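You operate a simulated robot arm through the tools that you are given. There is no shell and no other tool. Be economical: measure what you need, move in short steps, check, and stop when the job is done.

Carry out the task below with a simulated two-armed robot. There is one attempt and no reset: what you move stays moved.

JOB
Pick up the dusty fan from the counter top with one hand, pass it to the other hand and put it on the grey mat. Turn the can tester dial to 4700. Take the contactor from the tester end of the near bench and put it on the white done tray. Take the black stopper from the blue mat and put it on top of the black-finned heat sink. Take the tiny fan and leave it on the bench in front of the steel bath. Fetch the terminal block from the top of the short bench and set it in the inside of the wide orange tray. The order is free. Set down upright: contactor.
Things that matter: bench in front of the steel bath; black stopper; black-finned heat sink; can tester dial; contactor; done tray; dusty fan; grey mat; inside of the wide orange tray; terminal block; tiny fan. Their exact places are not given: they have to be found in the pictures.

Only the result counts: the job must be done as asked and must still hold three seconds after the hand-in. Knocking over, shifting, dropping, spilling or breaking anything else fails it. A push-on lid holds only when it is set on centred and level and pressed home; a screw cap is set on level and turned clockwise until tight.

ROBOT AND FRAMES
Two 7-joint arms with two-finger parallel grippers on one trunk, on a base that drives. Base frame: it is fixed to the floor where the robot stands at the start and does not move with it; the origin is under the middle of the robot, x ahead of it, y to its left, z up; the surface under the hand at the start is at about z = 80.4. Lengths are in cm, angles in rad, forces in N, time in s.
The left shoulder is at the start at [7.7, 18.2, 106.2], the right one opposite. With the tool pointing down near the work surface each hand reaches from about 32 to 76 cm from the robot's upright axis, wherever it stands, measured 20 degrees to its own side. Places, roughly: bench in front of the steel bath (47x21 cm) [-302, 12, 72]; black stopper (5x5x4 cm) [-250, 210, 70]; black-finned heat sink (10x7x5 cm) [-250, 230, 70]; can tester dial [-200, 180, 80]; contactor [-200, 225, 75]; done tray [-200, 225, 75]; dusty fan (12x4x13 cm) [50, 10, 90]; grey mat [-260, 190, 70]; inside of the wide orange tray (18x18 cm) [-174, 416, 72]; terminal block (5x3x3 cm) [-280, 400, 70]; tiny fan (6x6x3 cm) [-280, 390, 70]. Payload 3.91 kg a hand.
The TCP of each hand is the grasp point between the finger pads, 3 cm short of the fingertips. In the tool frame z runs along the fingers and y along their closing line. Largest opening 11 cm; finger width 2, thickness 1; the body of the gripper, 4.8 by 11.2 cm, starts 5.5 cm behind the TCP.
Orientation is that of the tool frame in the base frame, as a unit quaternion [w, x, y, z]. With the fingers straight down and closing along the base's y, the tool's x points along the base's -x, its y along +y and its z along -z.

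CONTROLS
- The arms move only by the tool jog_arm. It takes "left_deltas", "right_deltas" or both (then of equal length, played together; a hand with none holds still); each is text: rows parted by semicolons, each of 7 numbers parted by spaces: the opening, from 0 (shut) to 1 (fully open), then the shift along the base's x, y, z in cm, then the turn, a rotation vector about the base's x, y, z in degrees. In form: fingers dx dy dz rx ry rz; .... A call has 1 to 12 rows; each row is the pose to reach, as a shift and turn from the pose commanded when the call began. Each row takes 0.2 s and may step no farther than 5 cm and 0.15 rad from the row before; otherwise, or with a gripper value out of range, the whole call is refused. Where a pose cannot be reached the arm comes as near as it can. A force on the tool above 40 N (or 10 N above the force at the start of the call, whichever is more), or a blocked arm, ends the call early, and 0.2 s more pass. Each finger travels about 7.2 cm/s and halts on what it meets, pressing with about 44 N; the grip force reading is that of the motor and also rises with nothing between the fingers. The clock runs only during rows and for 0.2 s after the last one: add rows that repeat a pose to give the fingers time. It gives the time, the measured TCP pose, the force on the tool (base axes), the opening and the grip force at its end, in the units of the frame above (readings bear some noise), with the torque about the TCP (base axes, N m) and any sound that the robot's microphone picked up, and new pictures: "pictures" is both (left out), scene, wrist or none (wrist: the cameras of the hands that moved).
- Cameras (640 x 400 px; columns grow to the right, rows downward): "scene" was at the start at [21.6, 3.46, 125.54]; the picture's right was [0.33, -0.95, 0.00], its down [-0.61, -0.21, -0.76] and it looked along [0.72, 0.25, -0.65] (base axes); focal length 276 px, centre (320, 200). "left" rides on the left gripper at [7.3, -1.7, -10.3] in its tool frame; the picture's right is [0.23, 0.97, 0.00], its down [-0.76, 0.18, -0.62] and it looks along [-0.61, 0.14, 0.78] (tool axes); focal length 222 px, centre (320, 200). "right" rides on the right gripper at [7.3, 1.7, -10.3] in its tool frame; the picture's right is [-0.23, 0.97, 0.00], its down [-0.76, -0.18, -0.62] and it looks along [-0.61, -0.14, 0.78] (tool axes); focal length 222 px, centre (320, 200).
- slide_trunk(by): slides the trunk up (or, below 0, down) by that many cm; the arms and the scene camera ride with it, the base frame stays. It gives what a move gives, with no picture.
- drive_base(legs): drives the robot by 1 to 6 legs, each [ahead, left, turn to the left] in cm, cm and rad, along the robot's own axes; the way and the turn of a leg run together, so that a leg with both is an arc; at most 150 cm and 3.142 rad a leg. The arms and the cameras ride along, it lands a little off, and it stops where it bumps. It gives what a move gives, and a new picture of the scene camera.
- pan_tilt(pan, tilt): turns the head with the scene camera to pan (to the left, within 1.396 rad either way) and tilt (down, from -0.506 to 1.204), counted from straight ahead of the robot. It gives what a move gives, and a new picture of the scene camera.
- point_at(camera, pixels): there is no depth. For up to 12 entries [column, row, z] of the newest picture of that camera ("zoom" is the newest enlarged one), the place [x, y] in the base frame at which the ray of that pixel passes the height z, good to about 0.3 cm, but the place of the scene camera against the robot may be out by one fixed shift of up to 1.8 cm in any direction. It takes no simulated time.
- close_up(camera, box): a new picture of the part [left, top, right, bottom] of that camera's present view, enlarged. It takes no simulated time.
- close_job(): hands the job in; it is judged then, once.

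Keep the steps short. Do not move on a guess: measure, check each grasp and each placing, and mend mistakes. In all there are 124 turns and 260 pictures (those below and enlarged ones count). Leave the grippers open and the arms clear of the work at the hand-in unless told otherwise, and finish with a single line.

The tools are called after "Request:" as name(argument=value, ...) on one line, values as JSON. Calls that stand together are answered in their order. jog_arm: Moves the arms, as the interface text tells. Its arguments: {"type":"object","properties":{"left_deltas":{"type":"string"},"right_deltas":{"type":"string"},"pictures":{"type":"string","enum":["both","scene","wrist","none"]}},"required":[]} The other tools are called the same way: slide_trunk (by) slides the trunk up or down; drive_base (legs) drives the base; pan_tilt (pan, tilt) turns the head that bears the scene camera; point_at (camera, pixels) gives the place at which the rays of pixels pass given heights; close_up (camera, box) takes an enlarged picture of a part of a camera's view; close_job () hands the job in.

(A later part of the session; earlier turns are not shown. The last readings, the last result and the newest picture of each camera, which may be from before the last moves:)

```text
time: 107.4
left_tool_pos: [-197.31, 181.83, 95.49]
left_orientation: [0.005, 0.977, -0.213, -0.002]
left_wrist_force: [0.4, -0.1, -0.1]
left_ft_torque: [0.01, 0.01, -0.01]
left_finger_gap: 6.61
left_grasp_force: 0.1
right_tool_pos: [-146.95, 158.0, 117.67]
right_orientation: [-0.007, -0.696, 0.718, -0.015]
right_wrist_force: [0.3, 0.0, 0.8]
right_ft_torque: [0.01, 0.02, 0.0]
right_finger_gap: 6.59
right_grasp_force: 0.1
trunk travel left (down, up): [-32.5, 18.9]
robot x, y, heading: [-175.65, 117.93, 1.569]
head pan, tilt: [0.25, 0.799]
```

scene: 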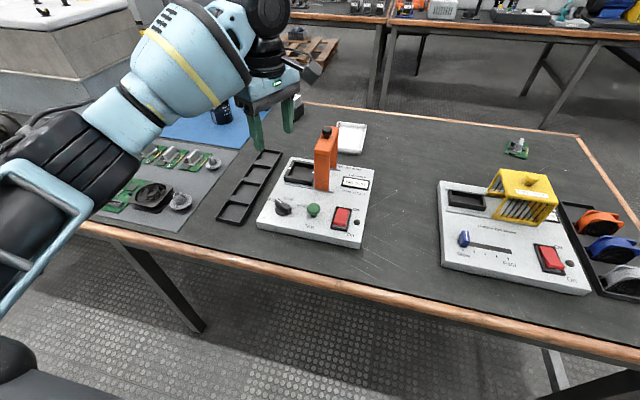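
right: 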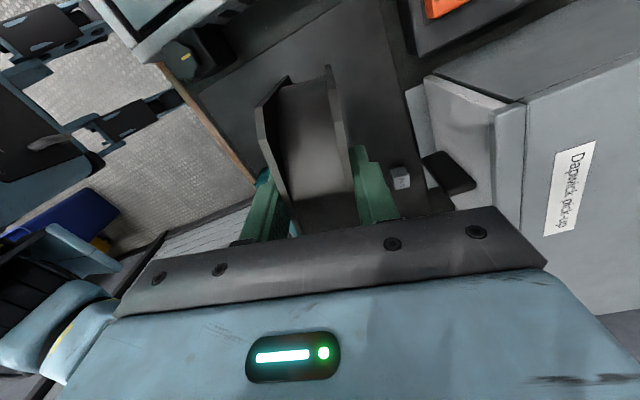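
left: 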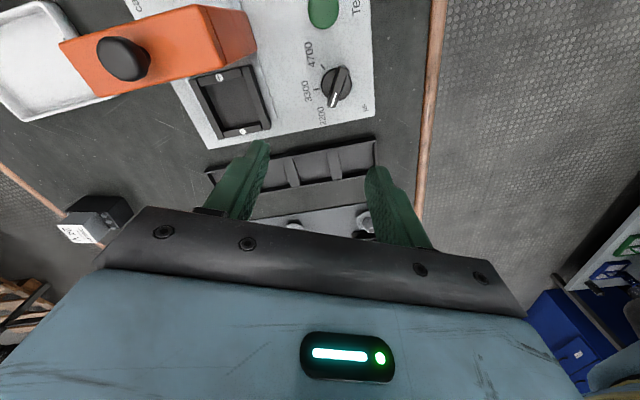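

The dial shows at (337, 85) in the wrist view, nearly under the hand. I measure it precisely here.

Request:
close_up(camera="left", box=[280, 30, 400, 130])

Request:
point_at(camera="zoom", pixels=[[320, 200, 75]])

```text
4.00 times, centred on (340, 80) of left
```

zoom: 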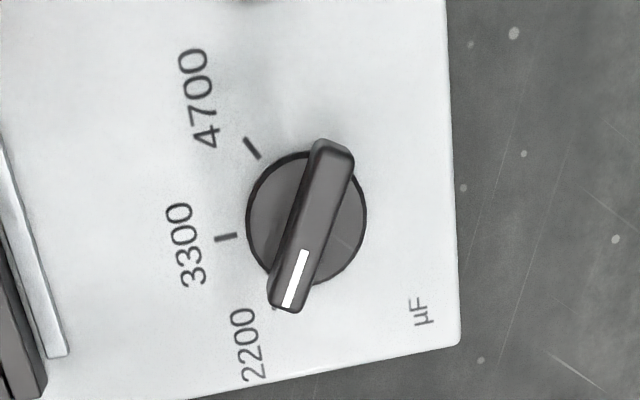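

```text
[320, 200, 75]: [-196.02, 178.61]
```

Request:
point_at(camera="zoom", pixels=[[306, 219, 75], [246, 139, 74.7], [258, 156, 74.7], [217, 239, 74.7], [236, 236, 74.7], [276, 306, 74.7], [283, 305, 77.5], [305, 252, 77.5], [333, 147, 77.5], [302, 225, 77.5], [311, 225, 77.5]])

```text
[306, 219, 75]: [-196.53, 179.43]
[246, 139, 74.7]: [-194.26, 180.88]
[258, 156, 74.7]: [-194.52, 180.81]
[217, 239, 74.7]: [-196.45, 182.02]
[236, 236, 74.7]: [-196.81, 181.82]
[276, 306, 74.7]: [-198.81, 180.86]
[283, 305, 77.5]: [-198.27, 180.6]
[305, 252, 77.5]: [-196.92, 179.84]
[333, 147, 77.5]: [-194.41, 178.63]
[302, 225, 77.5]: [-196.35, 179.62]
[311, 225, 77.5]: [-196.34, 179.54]
```

Dial centre (-196.5, 179.5); ticks at about 150°, 90° and 30°, so 120° clockwise. I centre the hand over it, narrow the fingers and go down to z = 83.

Request:
jog_arm(left_deltas=".4 .5 -1.2 -2 0 0 -1; .4 .9 -2.3 -4 0 0 -2; .4 .9 -2.3 -8 0 0 -2; .4 .9 -2.3 -12 0 0 -2", pictures="both")

Request:
close_up(camera="left", box=[240, 60, 400, 220])

```text
time: 108.4
left_tool_pos: [-196.35, 179.41, 83.73]
left_orientation: [0.004, 0.973, -0.23, -0.002]
left_wrist_force: [0.3, 0.3, -0.5]
left_ft_torque: [0.03, 0.02, -0.01]
left_finger_gap: 4.39
left_grasp_force: 0.1
right_tool_pos: [-146.81, 158.01, 117.76]
right_orientation: [-0.008, -0.696, 0.718, -0.015]
right_wrist_force: [-0.1, -0.2, -0.4]
right_ft_torque: [0.0, -0.02, -0.01]
right_finger_gap: 6.61
right_grasp_force: 0.0
trunk travel left (down, up): [-32.5, 18.9]
robot x, y, heading: [-175.26, 117.58, 1.575]
head pan, tilt: [0.25, 0.799]
```

scene: 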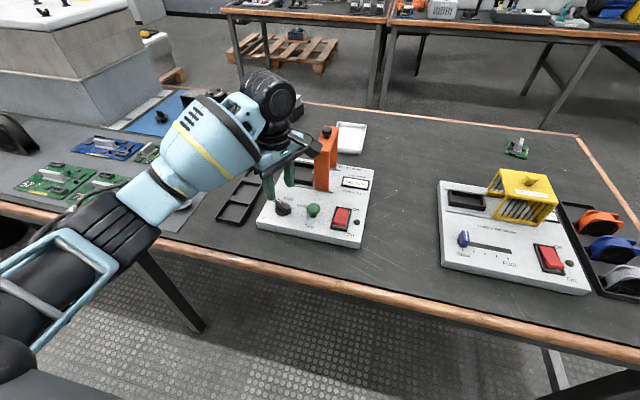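
left: 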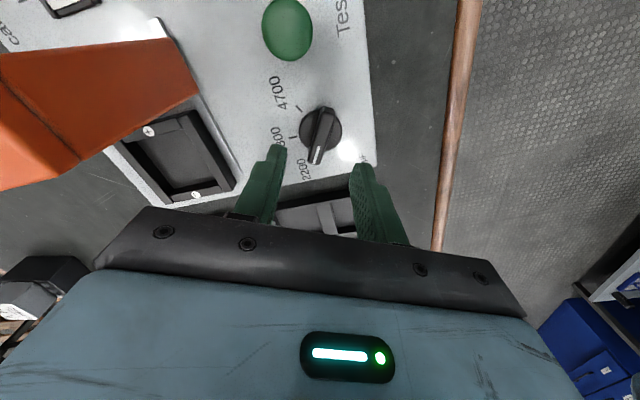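

```text
2.50 times, centred on (320, 140) of left
```

zoom: 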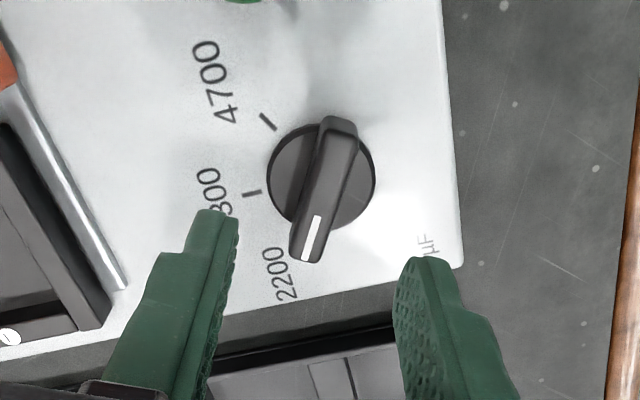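

Request:
point_at(camera="zoom", pixels=[[308, 250, 77.5], [340, 122, 77.5], [325, 185, 77.5], [325, 185, 76.5], [321, 175, 75], [321, 175, 74], [268, 120, 74.7], [268, 120, 73.7], [250, 193, 74.7], [250, 193, 73.7]])

```text
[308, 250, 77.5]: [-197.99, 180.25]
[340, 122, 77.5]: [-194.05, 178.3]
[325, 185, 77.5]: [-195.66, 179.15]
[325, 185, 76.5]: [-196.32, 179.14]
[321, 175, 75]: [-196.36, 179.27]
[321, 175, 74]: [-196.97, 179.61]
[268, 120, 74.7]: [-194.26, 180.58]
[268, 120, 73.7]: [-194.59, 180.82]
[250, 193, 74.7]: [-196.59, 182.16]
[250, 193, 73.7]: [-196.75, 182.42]
```

Consistent: dial centre (-196.4, 179.35), disc at z ≈ 75. I go down so the fingertips flank the bar just above the disc, then close on it.

Request:
jog_arm(left_deltas=".4 0 0 -2 0 0 0; .4 0 0 -4 0 0 0; .4 0 0 -4.6 0 0 0; .4 0 0 -5 0 0 0; .25 0 0 -5 0 0 0; .1 0 0 -5 0 0 0; 0 0 0 -5 0 0 0; 0 0 0 -5 0 0 0", pictures="wrist")

Request:
close_up(camera="left", box=[240, 60, 400, 220])

```text
time: 110.2
left_tool_pos: [-196.53, 179.4, 78.88]
left_orientation: [0.003, 0.973, -0.231, -0.002]
left_wrist_force: [-4.2, -9.7, -2.4]
left_ft_torque: [0.33, -0.12, -0.85]
left_finger_gap: 1.3
left_grasp_force: 45.0
right_tool_pos: [-146.82, 157.92, 117.69]
right_orientation: [-0.006, -0.696, 0.718, -0.015]
right_wrist_force: [0.0, -0.6, -0.4]
right_ft_torque: [-0.02, -0.01, -0.01]
right_finger_gap: 6.59
right_grasp_force: 0.1
trunk travel left (down, up): [-32.5, 18.9]
robot x, y, heading: [-175.55, 117.99, 1.576]
head pan, tilt: [0.25, 0.799]
```

left: 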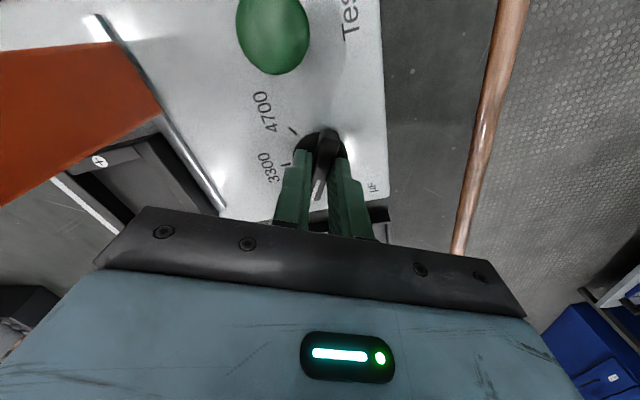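

```text
2.50 times, centred on (320, 140) of left
```

zoom: 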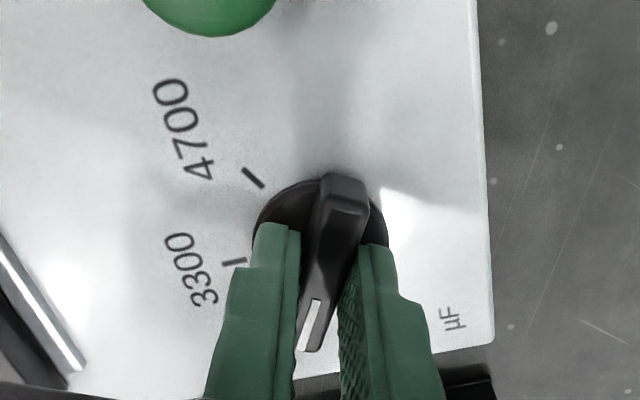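

Gripped (1.3 cm). Now I turn clockwise 96° in small rows.

Request:
jog_arm(left_deltas="0 -.05 -.1 0 0 0 -8; 0 -.1 -.2 0 0 0 -16; 0 -.1 -.2 0 0 0 -24; 0 -.1 -.2 0 0 0 -32; 0 -.1 -.2 0 0 0 -40; 0 -.1 -.2 0 0 0 -48; 0 -.1 -.2 0 0 0 -56; 0 -.1 -.2 0 0 0 -64; 0 -.1 -.2 0 0 0 -72; 0 -.1 -.2 0 0 0 -80; 0 -.1 -.2 0 0 0 -88; 0 -.1 -.2 0 0 0 -96", pictures="both")

Request:
close_up(camera="left", box=[240, 60, 400, 220])

```text
time: 112.8
left_tool_pos: [-196.53, 179.46, 78.73]
left_orientation: [0.0, -0.479, 0.878, 0.004]
left_wrist_force: [11.6, 23.5, 12.9]
left_ft_torque: [-0.53, -0.33, 0.0]
left_finger_gap: 1.19
left_grasp_force: 44.7
right_tool_pos: [-146.75, 158.1, 117.69]
right_orientation: [-0.007, -0.696, 0.718, -0.014]
right_wrist_force: [0.2, -0.2, -0.9]
right_ft_torque: [0.01, -0.01, 0.01]
right_finger_gap: 6.59
right_grasp_force: 0.0
trunk travel left (down, up): [-32.5, 18.9]
robot x, y, heading: [-175.28, 117.88, 1.576]
head pan, tilt: [0.25, 0.799]
```

scene: 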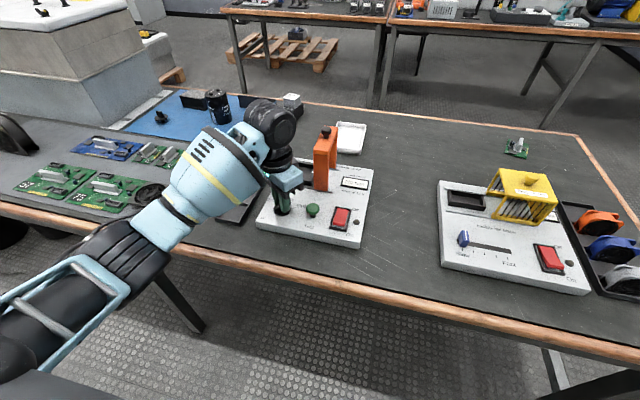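
left: 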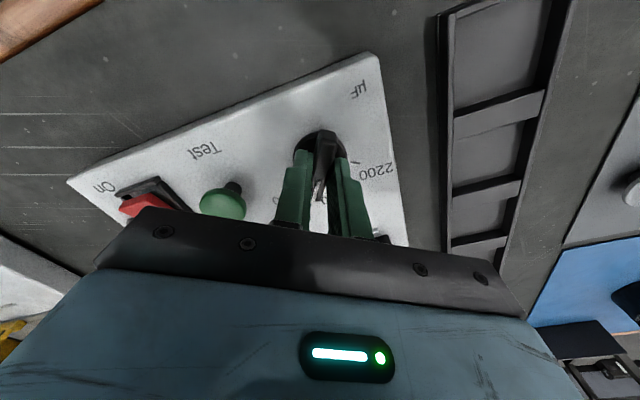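

```text
2.50 times, centred on (320, 140) of left
```

zoom: 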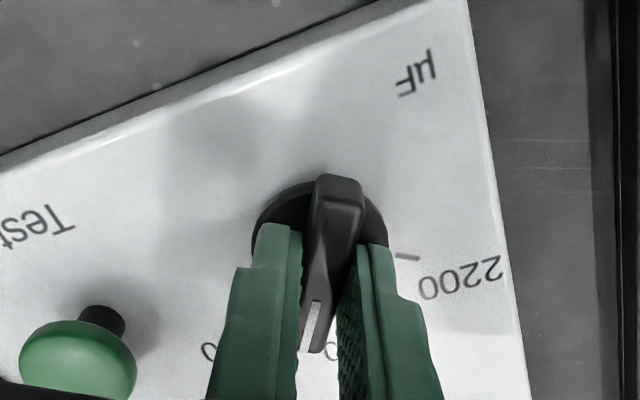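

The bar now points at 57°; 27° more to the 4700 tick.

Request:
jog_arm(left_deltas="0 0 0 0 0 0 -7; 0 0 0 0 0 0 -14; 0 0 0 0 0 0 -21; 0 0 0 0 0 0 -27; 0 0 0 0 0 0 -27; .15 0 0 0 0 0 -27; .3 0 0 0 0 0 -27; .3 0 0 2 0 0 -27; .3 0 0 5 0 0 -27; .3 0 0 9 0 0 -27; .3 0 0 13 0 0 -27", pictures="wrist")

Request:
close_up(camera="left", box=[260, 40, 380, 140])

```text
time: 115.2
left_tool_pos: [-196.38, 179.38, 91.75]
left_orientation: [0.0, -0.263, 0.965, 0.004]
left_wrist_force: [-0.7, -0.2, 0.4]
left_ft_torque: [-0.02, 0.01, 0.0]
left_finger_gap: 3.32
left_grasp_force: 0.0
right_tool_pos: [-146.78, 157.86, 117.7]
right_orientation: [-0.007, -0.697, 0.717, -0.013]
right_wrist_force: [0.0, -0.3, 0.4]
right_ft_torque: [0.0, 0.02, -0.01]
right_finger_gap: 6.59
right_grasp_force: 0.0
trunk travel left (down, up): [-32.5, 18.9]
robot x, y, heading: [-175.73, 117.7, 1.571]
head pan, tilt: [0.25, 0.799]
```

left: 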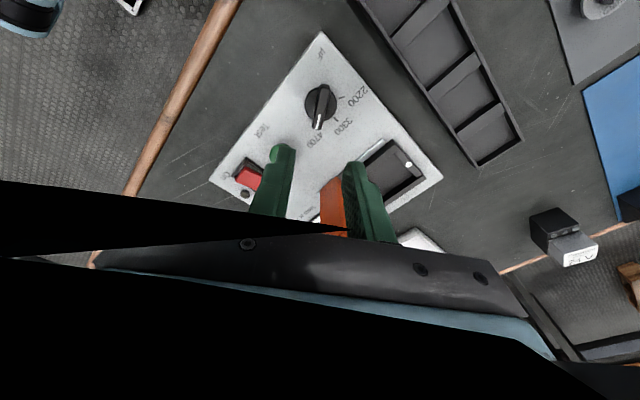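

```text
4.00 times, centred on (320, 90) of left
```

zoom: 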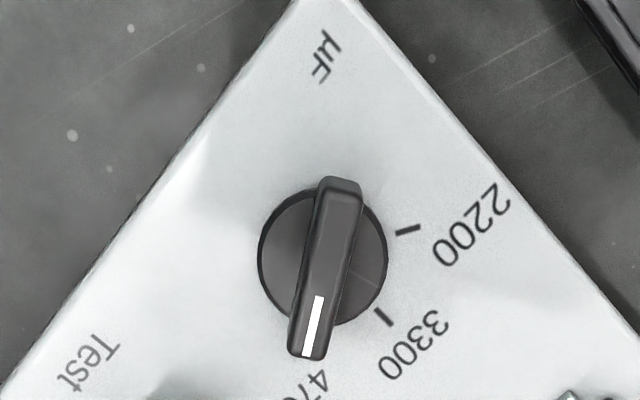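

Request:
point_at(camera="zoom", pixels=[[322, 258, 75], [398, 232, 74.7], [418, 227, 74.7], [376, 310, 74.7], [390, 323, 74.7], [305, 355, 77.5], [319, 298, 77.5], [343, 182, 77.5], [292, 352, 77.5], [326, 354, 77.5], [322, 184, 77.5], [358, 184, 77.5]])

Request:
jog_arm(left_deltas=".3 -4 -4 3 0 0 0; .3 -8 -8 6 0 0 0; .3 -10 -12 8 0 0 0; .3 -10 -16 10 0 0 0", pictures="scene")

Request:
close_up(camera="scene", box=[262, 190, 312, 225])

```text
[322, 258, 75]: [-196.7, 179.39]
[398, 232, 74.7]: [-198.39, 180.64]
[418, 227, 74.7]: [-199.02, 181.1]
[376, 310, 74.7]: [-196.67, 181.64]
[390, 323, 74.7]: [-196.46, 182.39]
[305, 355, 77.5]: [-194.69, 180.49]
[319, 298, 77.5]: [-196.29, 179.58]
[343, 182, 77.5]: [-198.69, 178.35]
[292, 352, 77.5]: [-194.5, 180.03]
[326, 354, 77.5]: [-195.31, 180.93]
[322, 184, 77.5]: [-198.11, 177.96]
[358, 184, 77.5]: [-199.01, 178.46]
```

```text
refused: row 1 steps farther than a row can; nothing moved
```

```text
11.43 times, centred on (287, 208) of scene
```

zoom: 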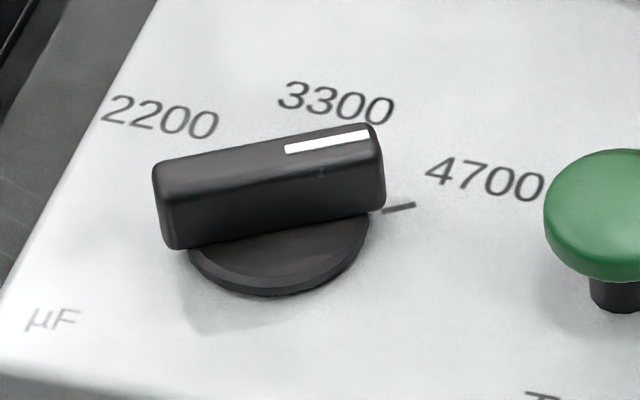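

The bar now lies at ~30°, on the 4700 tick. I retract the left hand, then drive around the bench's east end to its north side.

Request:
jog_arm(left_deltas=".8 0 -3 3 0 0 0; .8 0 -6 6 0 0 0; .8 -1 -9.5 9 0 0 -8; .8 -2 -13 12 0 0 -16; .8 -3 -16.5 15 0 0 -24; .8 -4 -20 18 0 0 -32; .8 -5 -23 21 0 0 -32", pictures="none")

Request:
drive_base(legs=[[-4, -125, 0]])

Request:
pan_tilt(pan=0.5, tilt=0.35)

```text
time: 116.8
left_tool_pos: [-201.82, 155.82, 112.63]
left_orientation: [0.001, 0.016, 1.0, 0.005]
left_wrist_force: [0.4, 0.1, -0.3]
left_ft_torque: [0.01, -0.02, -0.01]
left_finger_gap: 8.8
left_grasp_force: 0.1
right_tool_pos: [-146.86, 157.95, 117.91]
right_orientation: [-0.007, -0.695, 0.718, -0.014]
right_wrist_force: [0.3, 1.1, -0.5]
right_ft_torque: [0.01, 0.0, 0.02]
right_finger_gap: 6.59
right_grasp_force: 0.1
trunk travel left (down, up): [-32.5, 18.9]
robot x, y, heading: [-175.45, 117.68, 1.569]
head pan, tilt: [0.25, 0.799]
```

```text
time: 128.0
left_tool_pos: [-76.39, 151.73, 112.72]
left_orientation: [0.001, 0.02, 1.0, 0.004]
left_wrist_force: [0.0, 0.5, -0.2]
left_ft_torque: [0.01, 0.03, -0.01]
left_finger_gap: 8.79
left_grasp_force: 0.0
right_tool_pos: [-21.4, 153.28, 117.72]
right_orientation: [-0.008, -0.692, 0.722, -0.015]
right_wrist_force: [1.8, 0.7, -0.3]
right_ft_torque: [0.02, -0.01, 0.02]
right_finger_gap: 6.63
right_grasp_force: 0.1
trunk travel left (down, up): [-32.5, 18.9]
robot x, y, heading: [-49.96, 113.33, 1.562]
head pan, tilt: [0.25, 0.799]
```

scene: 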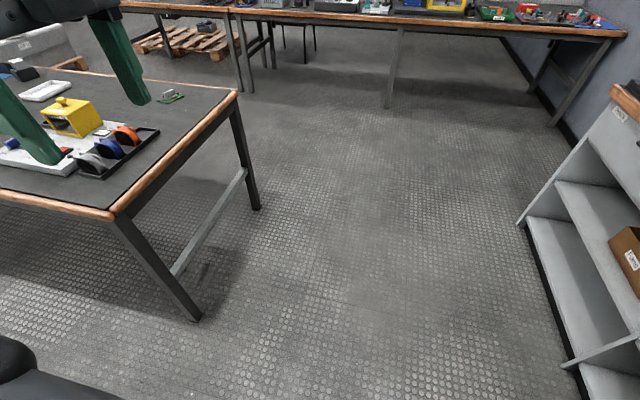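

```text
time: 128.9
left_tool_pos: [-76.28, 151.73, 112.68]
left_orientation: [0.001, 0.019, 1.0, 0.004]
left_wrist_force: [0.1, 0.4, -0.4]
left_ft_torque: [-0.01, -0.04, 0.03]
left_finger_gap: 8.81
left_grasp_force: 0.0
right_tool_pos: [-21.34, 153.24, 117.7]
right_orientation: [-0.007, -0.693, 0.721, -0.014]
right_wrist_force: [-1.0, 0.5, 0.2]
right_ft_torque: [0.02, 0.0, -0.01]
right_finger_gap: 6.6
right_grasp_force: 0.0
trunk travel left (down, up): [-32.5, 18.9]
robot x, y, heading: [-50.22, 113.05, 1.568]
head pan, tilt: [0.499, 0.351]
```

scene: 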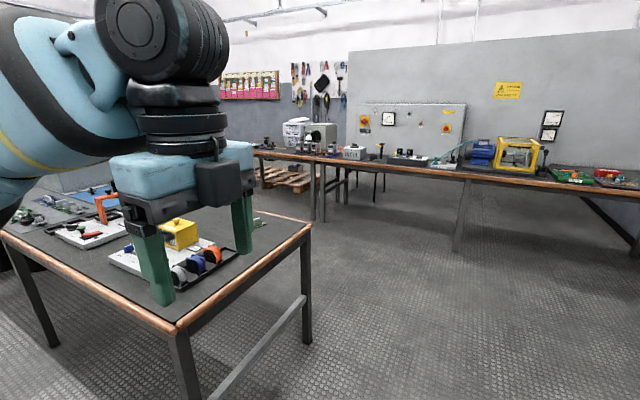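

Request:
point_at(camera="scene", pixels=[[457, 250, 0], [324, 220, 0], [640, 262, 0], [460, 178, 72], [310, 158, 72]])

Request:
drive_base(legs=[[150, 0, 0], [28, 0, 0]])

Request:
pan_tilt(pan=1.2, tilt=0.4)

```text
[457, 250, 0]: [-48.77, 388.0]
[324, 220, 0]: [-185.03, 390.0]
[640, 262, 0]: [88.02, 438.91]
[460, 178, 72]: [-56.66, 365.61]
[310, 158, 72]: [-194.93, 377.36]
```

```text
time: 137.9
left_tool_pos: [-71.75, 330.02, 112.6]
left_orientation: [0.001, 0.031, 1.0, 0.004]
left_wrist_force: [-0.4, 0.3, -0.2]
left_ft_torque: [0.0, -0.02, 0.03]
left_finger_gap: 8.81
left_grasp_force: 0.1
right_tool_pos: [-16.8, 330.24, 117.69]
right_orientation: [-0.008, -0.684, 0.73, -0.014]
right_wrist_force: [0.1, 0.7, 0.5]
right_ft_torque: [0.01, -0.03, 0.0]
right_finger_gap: 6.61
right_grasp_force: 0.1
trunk travel left (down, up): [-32.5, 18.9]
robot x, y, heading: [-46.84, 290.93, 1.545]
head pan, tilt: [0.499, 0.351]
```

scene: 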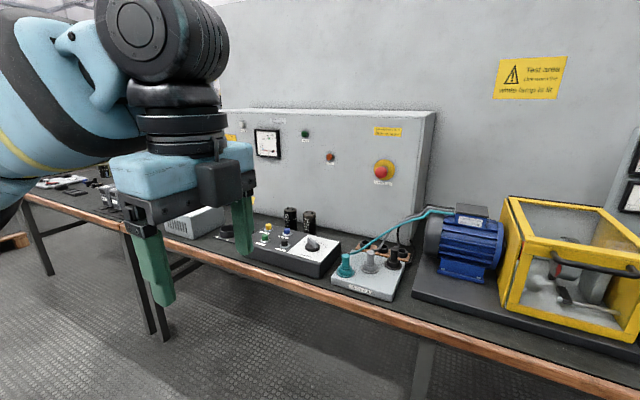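

```text
time: 138.9
left_tool_pos: [-71.66, 330.01, 112.65]
left_orientation: [0.0, 0.03, 1.0, 0.003]
left_wrist_force: [0.7, 0.8, -0.2]
left_ft_torque: [0.0, 0.02, 0.01]
left_finger_gap: 8.8
left_grasp_force: 0.0
right_tool_pos: [-16.71, 330.25, 117.71]
right_orientation: [-0.007, -0.684, 0.729, -0.013]
right_wrist_force: [0.2, 0.4, 0.6]
right_ft_torque: [-0.03, -0.01, -0.01]
right_finger_gap: 6.63
right_grasp_force: 0.1
trunk travel left (down, up): [-32.5, 18.9]
robot x, y, heading: [-46.68, 290.96, 1.539]
head pan, tilt: [1.201, 0.4]
```

scene: 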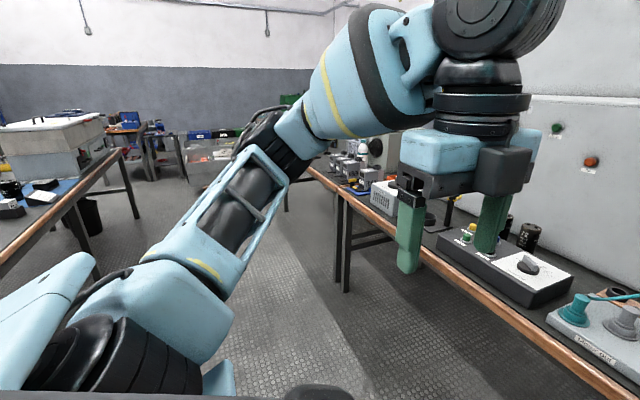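

The corridor between the benches is about 140 cm wide. I drive west to x ≈ -226 and turn to face the near bench from its north side.

Request:
drive_base(legs=[[0, 0, 0.03], [0, 150, 0], [0, 30, 0], [0, 0, -1.57], [0, 0, -1.57]])

Request:
pan_tilt(pan=0.0, tilt=0.7)

```text
time: 163.0
left_tool_pos: [-198.78, 255.43, 112.65]
left_orientation: [0.005, 1.0, 0.013, 0.0]
left_wrist_force: [0.0, -0.9, 0.8]
left_ft_torque: [0.02, 0.01, 0.02]
left_finger_gap: 8.78
left_grasp_force: 0.0
right_tool_pos: [-253.38, 250.05, 117.79]
right_orientation: [-0.015, 0.698, 0.716, 0.007]
right_wrist_force: [0.6, -0.4, 0.4]
right_ft_torque: [0.01, 0.0, 0.02]
right_finger_gap: 6.59
right_grasp_force: 0.1
trunk travel left (down, up): [-32.5, 18.9]
robot x, y, heading: [-227.18, 292.08, -1.511]
head pan, tilt: [1.201, 0.4]
```

scene: 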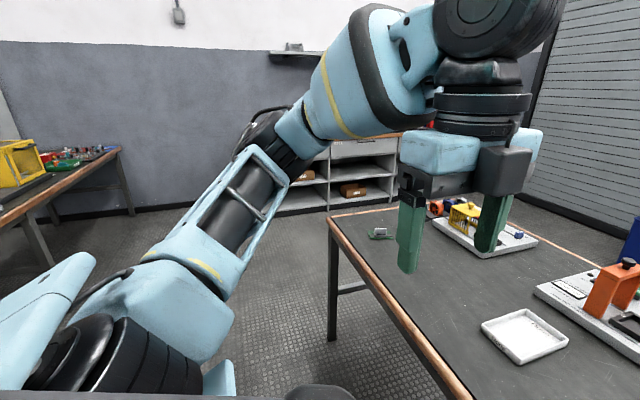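

```text
time: 164.4
left_tool_pos: [-198.72, 255.25, 112.63]
left_orientation: [0.005, 1.0, 0.014, -0.001]
left_wrist_force: [-0.4, -0.3, 0.2]
left_ft_torque: [0.03, 0.0, 0.0]
left_finger_gap: 8.79
left_grasp_force: 0.1
right_tool_pos: [-253.5, 250.13, 117.72]
right_orientation: [-0.014, 0.697, 0.717, 0.007]
right_wrist_force: [0.1, 0.0, 0.7]
right_ft_torque: [-0.01, 0.04, 0.0]
right_finger_gap: 6.61
right_grasp_force: 0.1
trunk travel left (down, up): [-32.5, 18.9]
robot x, y, heading: [-227.18, 291.73, -1.509]
head pan, tilt: [0.0, 0.7]
```

scene: 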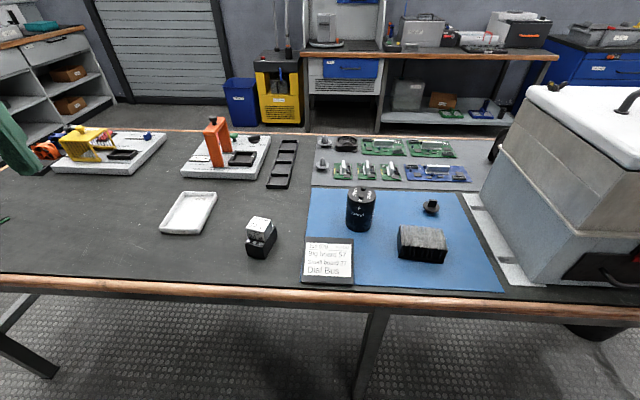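

Everything is in view: heat sink (422, 243), stopper (431, 207), contactor (262, 237), tray (188, 212). I move 12 cm closer and square up, then enlarge.

Request:
drive_base(legs=[[12, 0, -0.06]])

Request:
close_up(camera="scene", box=[130, 180, 480, 330])

Request:
close_up(camera="scene", box=[360, 180, 500, 320])

```text
time: 165.6
left_tool_pos: [-200.77, 241.95, 112.7]
left_orientation: [0.004, 1.0, -0.017, -0.001]
left_wrist_force: [-0.4, 0.1, -0.1]
left_ft_torque: [0.03, 0.02, 0.01]
left_finger_gap: 8.81
left_grasp_force: 0.2
right_tool_pos: [-255.64, 239.91, 117.66]
right_orientation: [-0.014, 0.719, 0.695, 0.007]
right_wrist_force: [0.2, -0.1, -0.3]
right_ft_torque: [0.02, 0.01, -0.03]
right_finger_gap: 6.6
right_grasp_force: 0.1
trunk travel left (down, up): [-32.5, 18.9]
robot x, y, heading: [-227.18, 280.55, -1.576]
head pan, tilt: [0.0, 0.7]
```

scene: 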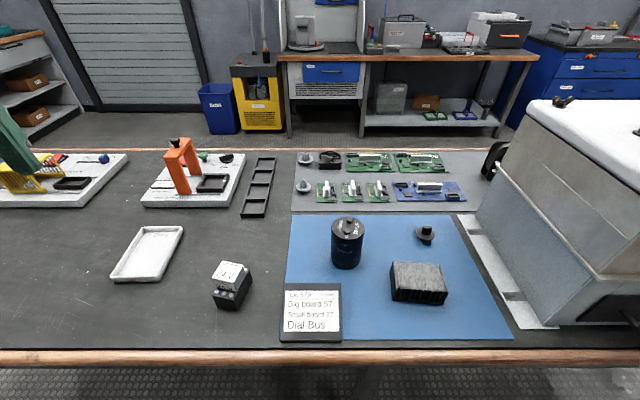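

```text
1.83 times, centred on (305, 255) of scene
```

zoom: 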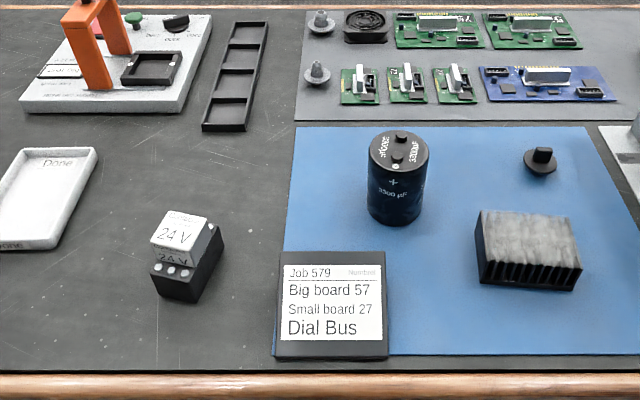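

```text
2.86 times, centred on (430, 250) of scene
```

zoom: 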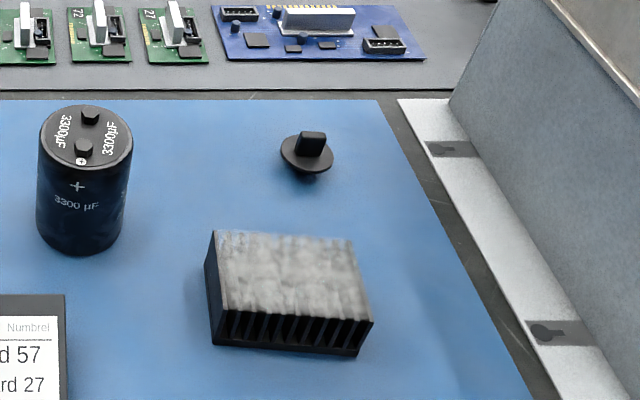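

I drive 6 cm closer, then bring the right hand above the stopper (roughly (-253, 213)) for a precise wrist view.

Request:
drive_base(legs=[[6, 0, 0]])

Request:
jog_arm(right_deltas=".6 .4 -3.5 -2 0 0 0; .6 .8 -7 -5 0 0 0; .6 1.2 -10.5 -8 0 0 0; .6 1.6 -14 -11 0 0 0; .6 2 -17 -14 0 0 0; .6 2 -19 -18 0 0 0; .6 2 -19 -22 0 0 0", pictures="both")

```text
time: 166.6
left_tool_pos: [-200.76, 235.76, 112.73]
left_orientation: [0.004, 1.0, -0.016, -0.001]
left_wrist_force: [-0.3, -0.3, 0.3]
left_ft_torque: [0.04, 0.01, 0.04]
left_finger_gap: 8.85
left_grasp_force: 0.1
right_tool_pos: [-255.65, 234.08, 117.85]
right_orientation: [-0.015, 0.719, 0.694, 0.008]
right_wrist_force: [0.1, -0.7, 0.1]
right_ft_torque: [0.05, 0.0, 0.01]
right_finger_gap: 6.6
right_grasp_force: 0.0
trunk travel left (down, up): [-32.5, 18.9]
robot x, y, heading: [-227.25, 273.86, -1.573]
head pan, tilt: [0.0, 0.7]
```

scene: 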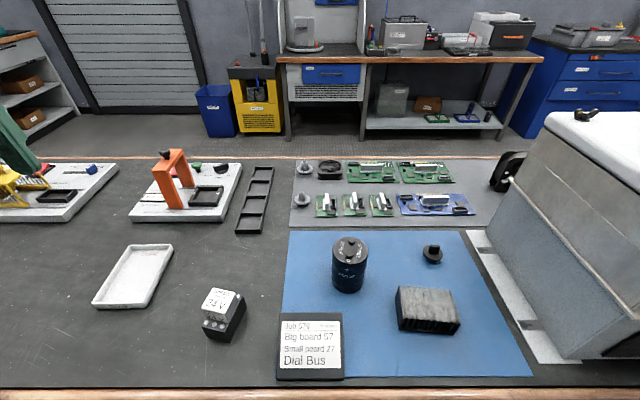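

```text
time: 168.2
left_tool_pos: [-200.42, 236.46, 112.85]
left_orientation: [0.007, 1.0, -0.016, -0.003]
left_wrist_force: [0.5, 0.5, -0.1]
left_ft_torque: [0.0, 0.01, 0.0]
left_finger_gap: 8.78
left_grasp_force: 0.0
right_tool_pos: [-253.12, 215.62, 96.27]
right_orientation: [-0.012, 0.72, 0.694, 0.003]
right_wrist_force: [0.2, 0.3, 0.1]
right_ft_torque: [0.01, 0.01, -0.03]
right_finger_gap: 6.62
right_grasp_force: 0.1
trunk travel left (down, up): [-32.5, 18.9]
robot x, y, heading: [-227.05, 274.04, -1.57]
head pan, tilt: [0.0, 0.7]
```

scene: 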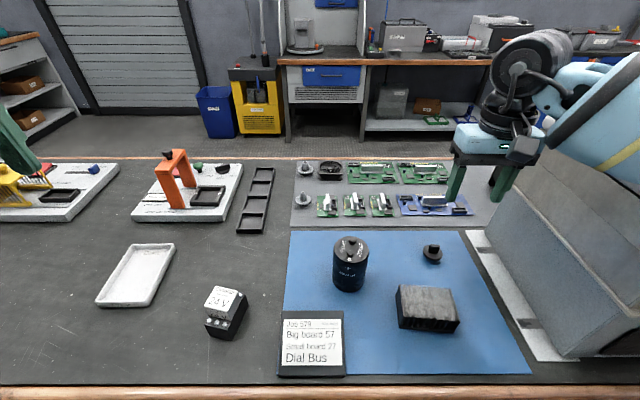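
right: 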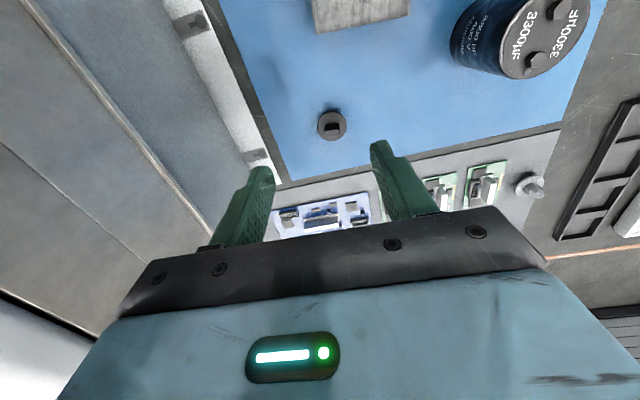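

The stopper is at (332, 124) in the wrist view, heat sink at the top. Enlarge and measure.

Request:
close_up(camera="right", box=[290, 0, 420, 150])

Request:
point_at(camera="right", pixels=[[332, 124, 74], [332, 127, 76], [332, 125, 73], [315, 33, 76.8], [410, 14, 76.8]])

```text
2.67 times, centred on (355, 75) of right
```

zoom: 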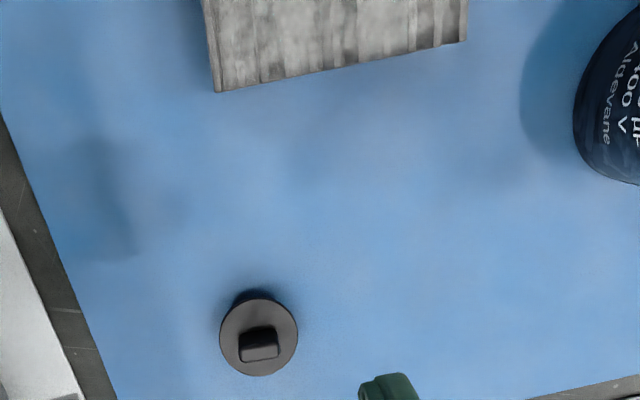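

```text
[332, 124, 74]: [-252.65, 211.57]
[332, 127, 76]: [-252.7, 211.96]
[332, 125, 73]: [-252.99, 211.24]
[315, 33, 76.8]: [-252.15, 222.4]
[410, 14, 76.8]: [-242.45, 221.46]
```

Stopper centre ≈ (-252.7, 211.6); its handle bar lies along the closing line, about 2.7 cm long. I centre over it and go down to z = 82.

Request:
jog_arm(right_deltas=".5 .4 -4 -3 0 0 0; .5 .4 -4 -7 0 0 0; .5 .4 -4 -11 0 0 0; .5 .4 -4 -14 0 0 0", pictures="wrist")

Request:
close_up(camera="right", box=[240, 60, 400, 220])

```text
refused: row 1 steps farther than a row can; nothing moved
```

```text
2.50 times, centred on (320, 140) of right
```

zoom: 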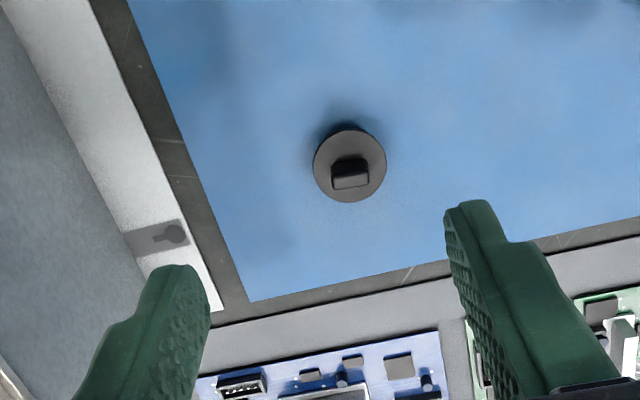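

Same move in smaller steps.

Request:
jog_arm(right_deltas=".5 .2 -3 -2 0 0 0; .5 .4 -4 -6 0 0 0; .5 .4 -4 -10 0 0 0; .5 .4 -4 -14 0 0 0", pictures="wrist")

Request:
close_up(camera="right", box=[240, 60, 400, 220])

```text
time: 169.2
left_tool_pos: [-199.01, 236.93, 112.51]
left_orientation: [0.008, 1.0, -0.015, -0.008]
left_wrist_force: [0.7, 0.4, 1.1]
left_ft_torque: [-0.02, -0.01, 0.0]
left_finger_gap: 8.84
left_grasp_force: 0.1
right_tool_pos: [-251.53, 211.47, 83.05]
right_orientation: [-0.014, 0.715, 0.699, -0.003]
right_wrist_force: [-0.4, -0.3, -0.5]
right_ft_torque: [0.0, 0.01, 0.0]
right_finger_gap: 5.5
right_grasp_force: 0.1
trunk travel left (down, up): [-32.5, 18.9]
robot x, y, heading: [-227.1, 273.95, -1.564]
head pan, tilt: [0.0, 0.7]
```

right: 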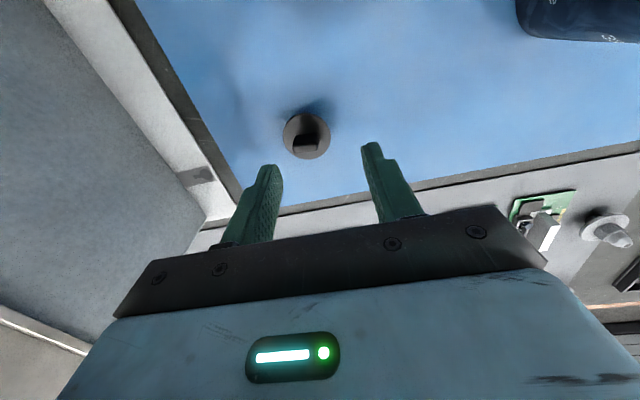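

```text
2.50 times, centred on (320, 140) of right
```

zoom: 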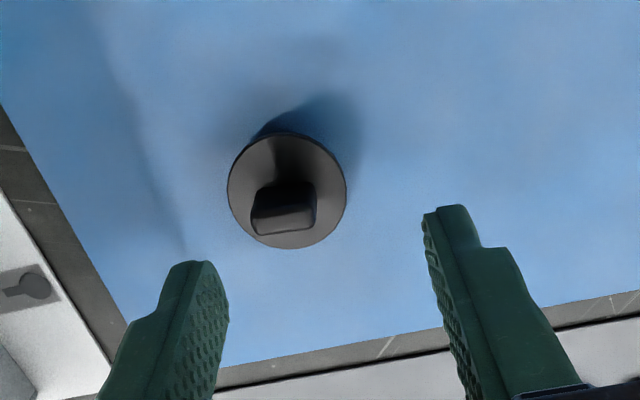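

Both hands drifted about 1.3 cm; the right forearm may be leaning on the big chest. I look before going on.

Request:
pan_tilt(pan=-0.7, tilt=0.6)

```text
time: 170.3
left_tool_pos: [-199.54, 236.93, 112.67]
left_orientation: [0.009, 1.0, -0.017, -0.007]
left_wrist_force: [0.3, 0.3, -0.6]
left_ft_torque: [-0.01, 0.01, 0.02]
left_finger_gap: 8.8
left_grasp_force: 0.0
right_tool_pos: [-252.0, 211.88, 82.38]
right_orientation: [-0.016, 0.717, 0.697, 0.002]
right_wrist_force: [-0.6, -0.2, 0.3]
right_ft_torque: [-0.02, 0.01, -0.02]
right_finger_gap: 5.5
right_grasp_force: 0.0
trunk travel left (down, up): [-32.5, 18.9]
robot x, y, heading: [-226.98, 274.44, -1.576]
head pan, tilt: [-0.7, 0.6]
```

scene: 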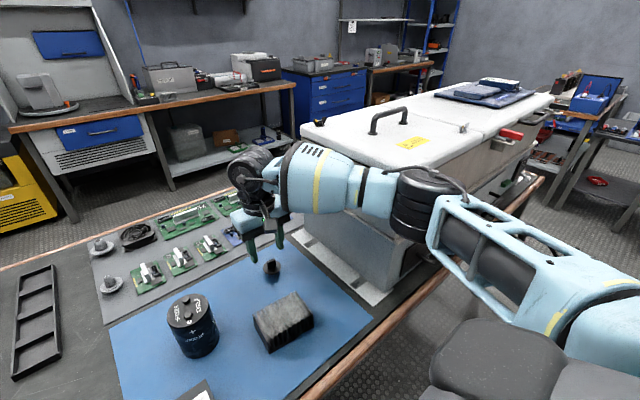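

Request:
point_at(camera="scene", pixels=[[300, 128, 108], [308, 140, 105], [300, 128, 104], [455, 90, 108], [340, 185, 90], [385, 300, 72.5], [290, 232, 72.5], [400, 240, 105], [410, 175, 108]])

Request:
close_up(camera="scene", box=[220, 100, 460, 320])

```text
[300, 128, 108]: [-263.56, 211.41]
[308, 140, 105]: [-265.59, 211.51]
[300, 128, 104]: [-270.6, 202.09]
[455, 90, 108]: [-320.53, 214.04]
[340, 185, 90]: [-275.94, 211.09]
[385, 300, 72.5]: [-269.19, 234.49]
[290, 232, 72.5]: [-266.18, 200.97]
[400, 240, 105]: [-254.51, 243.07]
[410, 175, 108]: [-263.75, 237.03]
```

```text
1.82 times, centred on (340, 210) of scene
```

zoom: 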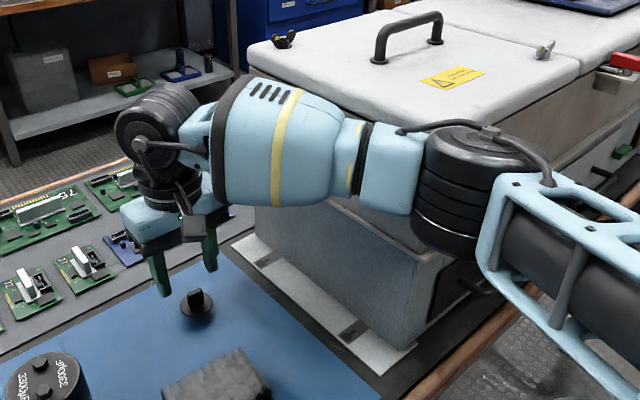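

The elbow is at the chest's corner. I lift and retract the right hand, then use the left hand for the stopper with the robot turned a little to the right, so that no arm is near the chest.

Request:
jog_arm(right_deltas=".5 0 0 4 0 0 0; .5 0 0 8 0 0 0; .5 0 3 12 0 0 0; .5 0 7 15 0 0 0; .5 0 11 18 0 0 0; .5 0 15 21 0 0 0; .5 0 19 24 0 0 0; .5 0 23 27 0 0 0; .5 -1 25 31 0 0 0; .5 -2 27 35 0 0 0; .5 -2 27 39 0 0 0; .5 -2 27 41 0 0 0", pictures="none")

Request:
drive_base(legs=[[-6, 0, 0], [0, 0, -0.35], [7.9, -21.6, 0]])

Request:
pan_tilt(pan=-0.6, tilt=0.7)

```text
time: 171.1
left_tool_pos: [-199.4, 237.01, 112.86]
left_orientation: [0.009, 1.0, -0.014, -0.005]
left_wrist_force: [-0.4, 0.1, 1.2]
left_ft_torque: [-0.05, 0.0, 0.01]
left_finger_gap: 8.8
left_grasp_force: 0.0
right_tool_pos: [-249.74, 217.34, 84.93]
right_orientation: [-0.075, 0.698, 0.71, 0.06]
right_wrist_force: [0.6, -1.2, -0.2]
right_ft_torque: [-0.04, 0.02, 0.01]
right_finger_gap: 5.48
right_grasp_force: 0.1
trunk travel left (down, up): [-32.5, 18.9]
robot x, y, heading: [-226.85, 274.33, -1.576]
head pan, tilt: [-0.7, 0.6]
stopped in row 4 (right hand): the arm was blocked; the commanded pose is now the measured one
```

```text
time: 172.8
left_tool_pos: [-205.93, 238.68, 112.87]
left_orientation: [0.006, 0.996, -0.088, -0.002]
left_wrist_force: [-0.6, 0.3, 0.8]
left_ft_torque: [-0.02, -0.04, -0.02]
left_finger_gap: 8.81
left_grasp_force: 0.2
right_tool_pos: [-255.89, 226.33, 84.73]
right_orientation: [-0.064, 0.73, 0.677, 0.065]
right_wrist_force: [-1.3, 1.0, -0.3]
right_ft_torque: [-0.04, -0.01, 0.03]
right_finger_gap: 5.48
right_grasp_force: 0.1
trunk travel left (down, up): [-32.5, 18.9]
robot x, y, heading: [-227.03, 280.09, -1.716]
head pan, tilt: [-0.7, 0.6]
stopped in leg 2: the robot was blocked; the commanded pose is now the measured one
```

scene: 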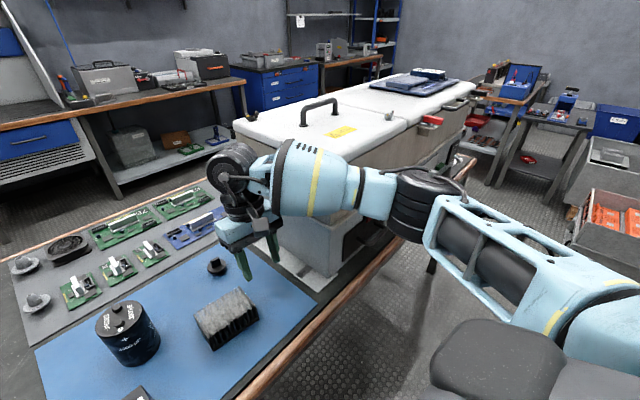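

```text
time: 173.4
left_tool_pos: [-205.73, 238.54, 112.56]
left_orientation: [0.005, 0.996, -0.089, -0.003]
left_wrist_force: [0.2, -0.9, -0.1]
left_ft_torque: [-0.01, 0.01, -0.01]
left_finger_gap: 8.79
left_grasp_force: 0.1
right_tool_pos: [-255.99, 226.25, 84.76]
right_orientation: [-0.066, 0.732, 0.675, 0.066]
right_wrist_force: [0.2, -1.2, 0.9]
right_ft_torque: [0.0, 0.01, -0.01]
right_finger_gap: 5.53
right_grasp_force: 0.1
trunk travel left (down, up): [-32.5, 18.9]
robot x, y, heading: [-226.85, 280.12, -1.718]
head pan, tilt: [-0.6, 0.7]
```

scene: 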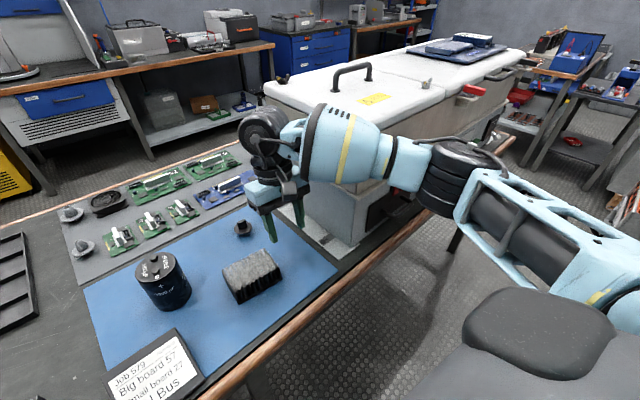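

The right forearm is caught against the chest. The clean way out is straight back: the hand (tips at z ≈ 82) clears the heat sink (top ≈ 77). I drive back 20 cm.

Request:
drive_base(legs=[[-20, 0, 0]])

```text
time: 175.0
left_tool_pos: [-203.33, 257.94, 112.81]
left_orientation: [0.006, 0.996, -0.088, -0.002]
left_wrist_force: [0.0, -0.2, 0.7]
left_ft_torque: [-0.02, 0.01, 0.03]
left_finger_gap: 8.79
left_grasp_force: 0.1
right_tool_pos: [-253.68, 245.8, 84.62]
right_orientation: [-0.064, 0.733, 0.674, 0.067]
right_wrist_force: [0.3, 0.2, 1.2]
right_ft_torque: [-0.02, -0.03, 0.04]
right_finger_gap: 5.52
right_grasp_force: 0.1
trunk travel left (down, up): [-32.5, 18.9]
robot x, y, heading: [-223.93, 299.54, -1.717]
head pan, tilt: [-0.6, 0.7]
```

scene: 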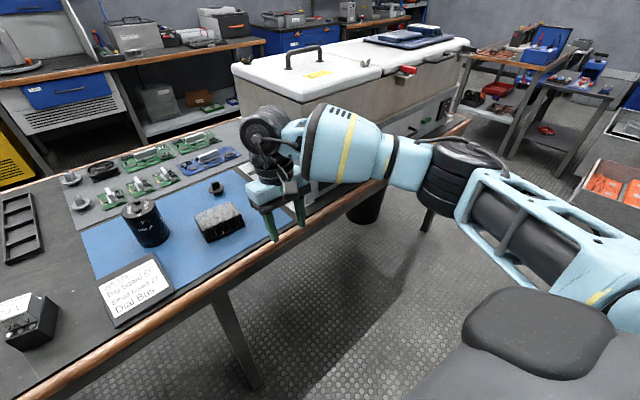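

Free now, and the chest still sits square. I level, raise and retract the right hand.

Request:
jog_arm(right_deltas=".5 0 2.5 4 -5 0 0; .5 0 5 8 -10.6 0 0; .5 0 7.5 12 -10.6 0 0; .5 0 10 16 -10.6 0 0; .5 0 12.5 20 -10.6 0 0; .5 0 15 24 -10.6 0 0; .5 0 16.5 28 -10.6 0 0; .5 0 17 32.5 -10.6 0 0; .5 0 17 35 -10.6 0 0", pictures="none")

```text
time: 177.0
left_tool_pos: [-203.43, 257.93, 112.8]
left_orientation: [0.005, 0.996, -0.088, -0.001]
left_wrist_force: [-0.3, 0.9, -0.1]
left_ft_torque: [0.02, -0.01, 0.0]
left_finger_gap: 8.81
left_grasp_force: 0.0
right_tool_pos: [-253.56, 262.71, 119.93]
right_orientation: [0.004, 0.735, 0.678, 0.004]
right_wrist_force: [-0.3, -0.1, -0.5]
right_ft_torque: [0.0, 0.02, 0.02]
right_finger_gap: 5.5
right_grasp_force: 0.1
trunk travel left (down, up): [-32.5, 18.9]
robot x, y, heading: [-224.04, 299.87, -1.712]
head pan, tilt: [-0.6, 0.7]
```

I drive to about (-250, 280), turned a bit right, for the left hand to take the stopper.

Request:
drive_base(legs=[[0, 0, -0.2], [26, -20, 0]])

Request:
pan_tilt(pan=0.1, tilt=0.75)

```text
time: 180.2
left_tool_pos: [-239.73, 237.49, 112.79]
left_orientation: [0.005, 0.982, -0.188, -0.002]
left_wrist_force: [0.0, -0.6, -0.6]
left_ft_torque: [0.02, 0.01, 0.01]
left_finger_gap: 8.79
left_grasp_force: 0.1
right_tool_pos: [-287.99, 252.21, 119.77]
right_orientation: [0.004, 0.801, 0.599, 0.004]
right_wrist_force: [-0.2, -0.1, 0.3]
right_ft_torque: [0.0, 0.01, -0.01]
right_finger_gap: 5.51
right_grasp_force: 0.0
trunk travel left (down, up): [-32.5, 18.9]
robot x, y, heading: [-251.34, 282.51, -1.912]
head pan, tilt: [-0.6, 0.7]
```

scene: 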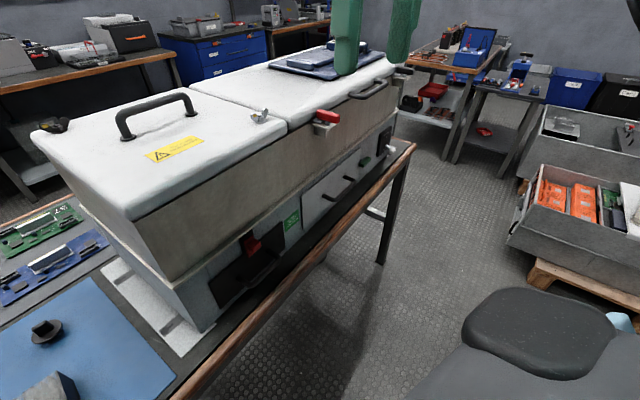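

```text
time: 181.2
left_tool_pos: [-239.83, 237.47, 112.72]
left_orientation: [0.005, 0.982, -0.188, -0.003]
left_wrist_force: [-0.5, -0.3, -0.8]
left_ft_torque: [0.0, 0.0, 0.01]
left_finger_gap: 8.79
left_grasp_force: 0.1
right_tool_pos: [-288.08, 252.31, 119.86]
right_orientation: [0.004, 0.8, 0.599, 0.005]
right_wrist_force: [0.4, -1.1, 0.7]
right_ft_torque: [0.01, -0.03, 0.0]
right_finger_gap: 5.51
right_grasp_force: 0.1
trunk travel left (down, up): [-32.5, 18.9]
robot x, y, heading: [-251.87, 282.48, -1.908]
head pan, tilt: [0.099, 0.75]
```

scene: 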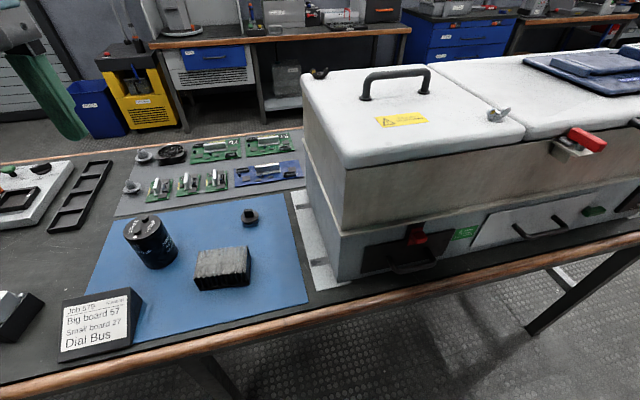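

Good. I bring the left hand above the stopper, turning 20° so that it closes across the thin handle.

Request:
jog_arm(left_deltas=".6 -2 -4 0 0 0 4; .6 -4 -8 0 0 0 8; .6 -6 -12 0 0 0 12; .6 -8 -16 -2 0 0 16; .6 -10 -20 -5 0 0 20; .6 -12 -23.5 -8 0 0 20; .6 -12.9 -25.5 -12 0 0 20; .6 -12.9 -25.5 -16 0 0 20", pictures="both")

Request:
close_up(camera="left", box=[260, 40, 400, 180])

```text
refused: row 5 steps farther than a row can; nothing moved
```

```text
2.86 times, centred on (330, 110) of left
```

zoom: 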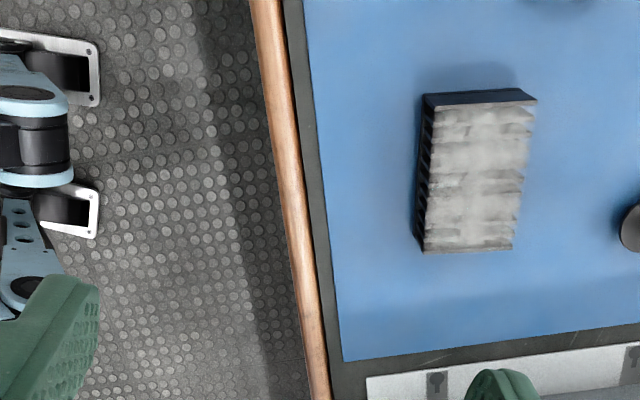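

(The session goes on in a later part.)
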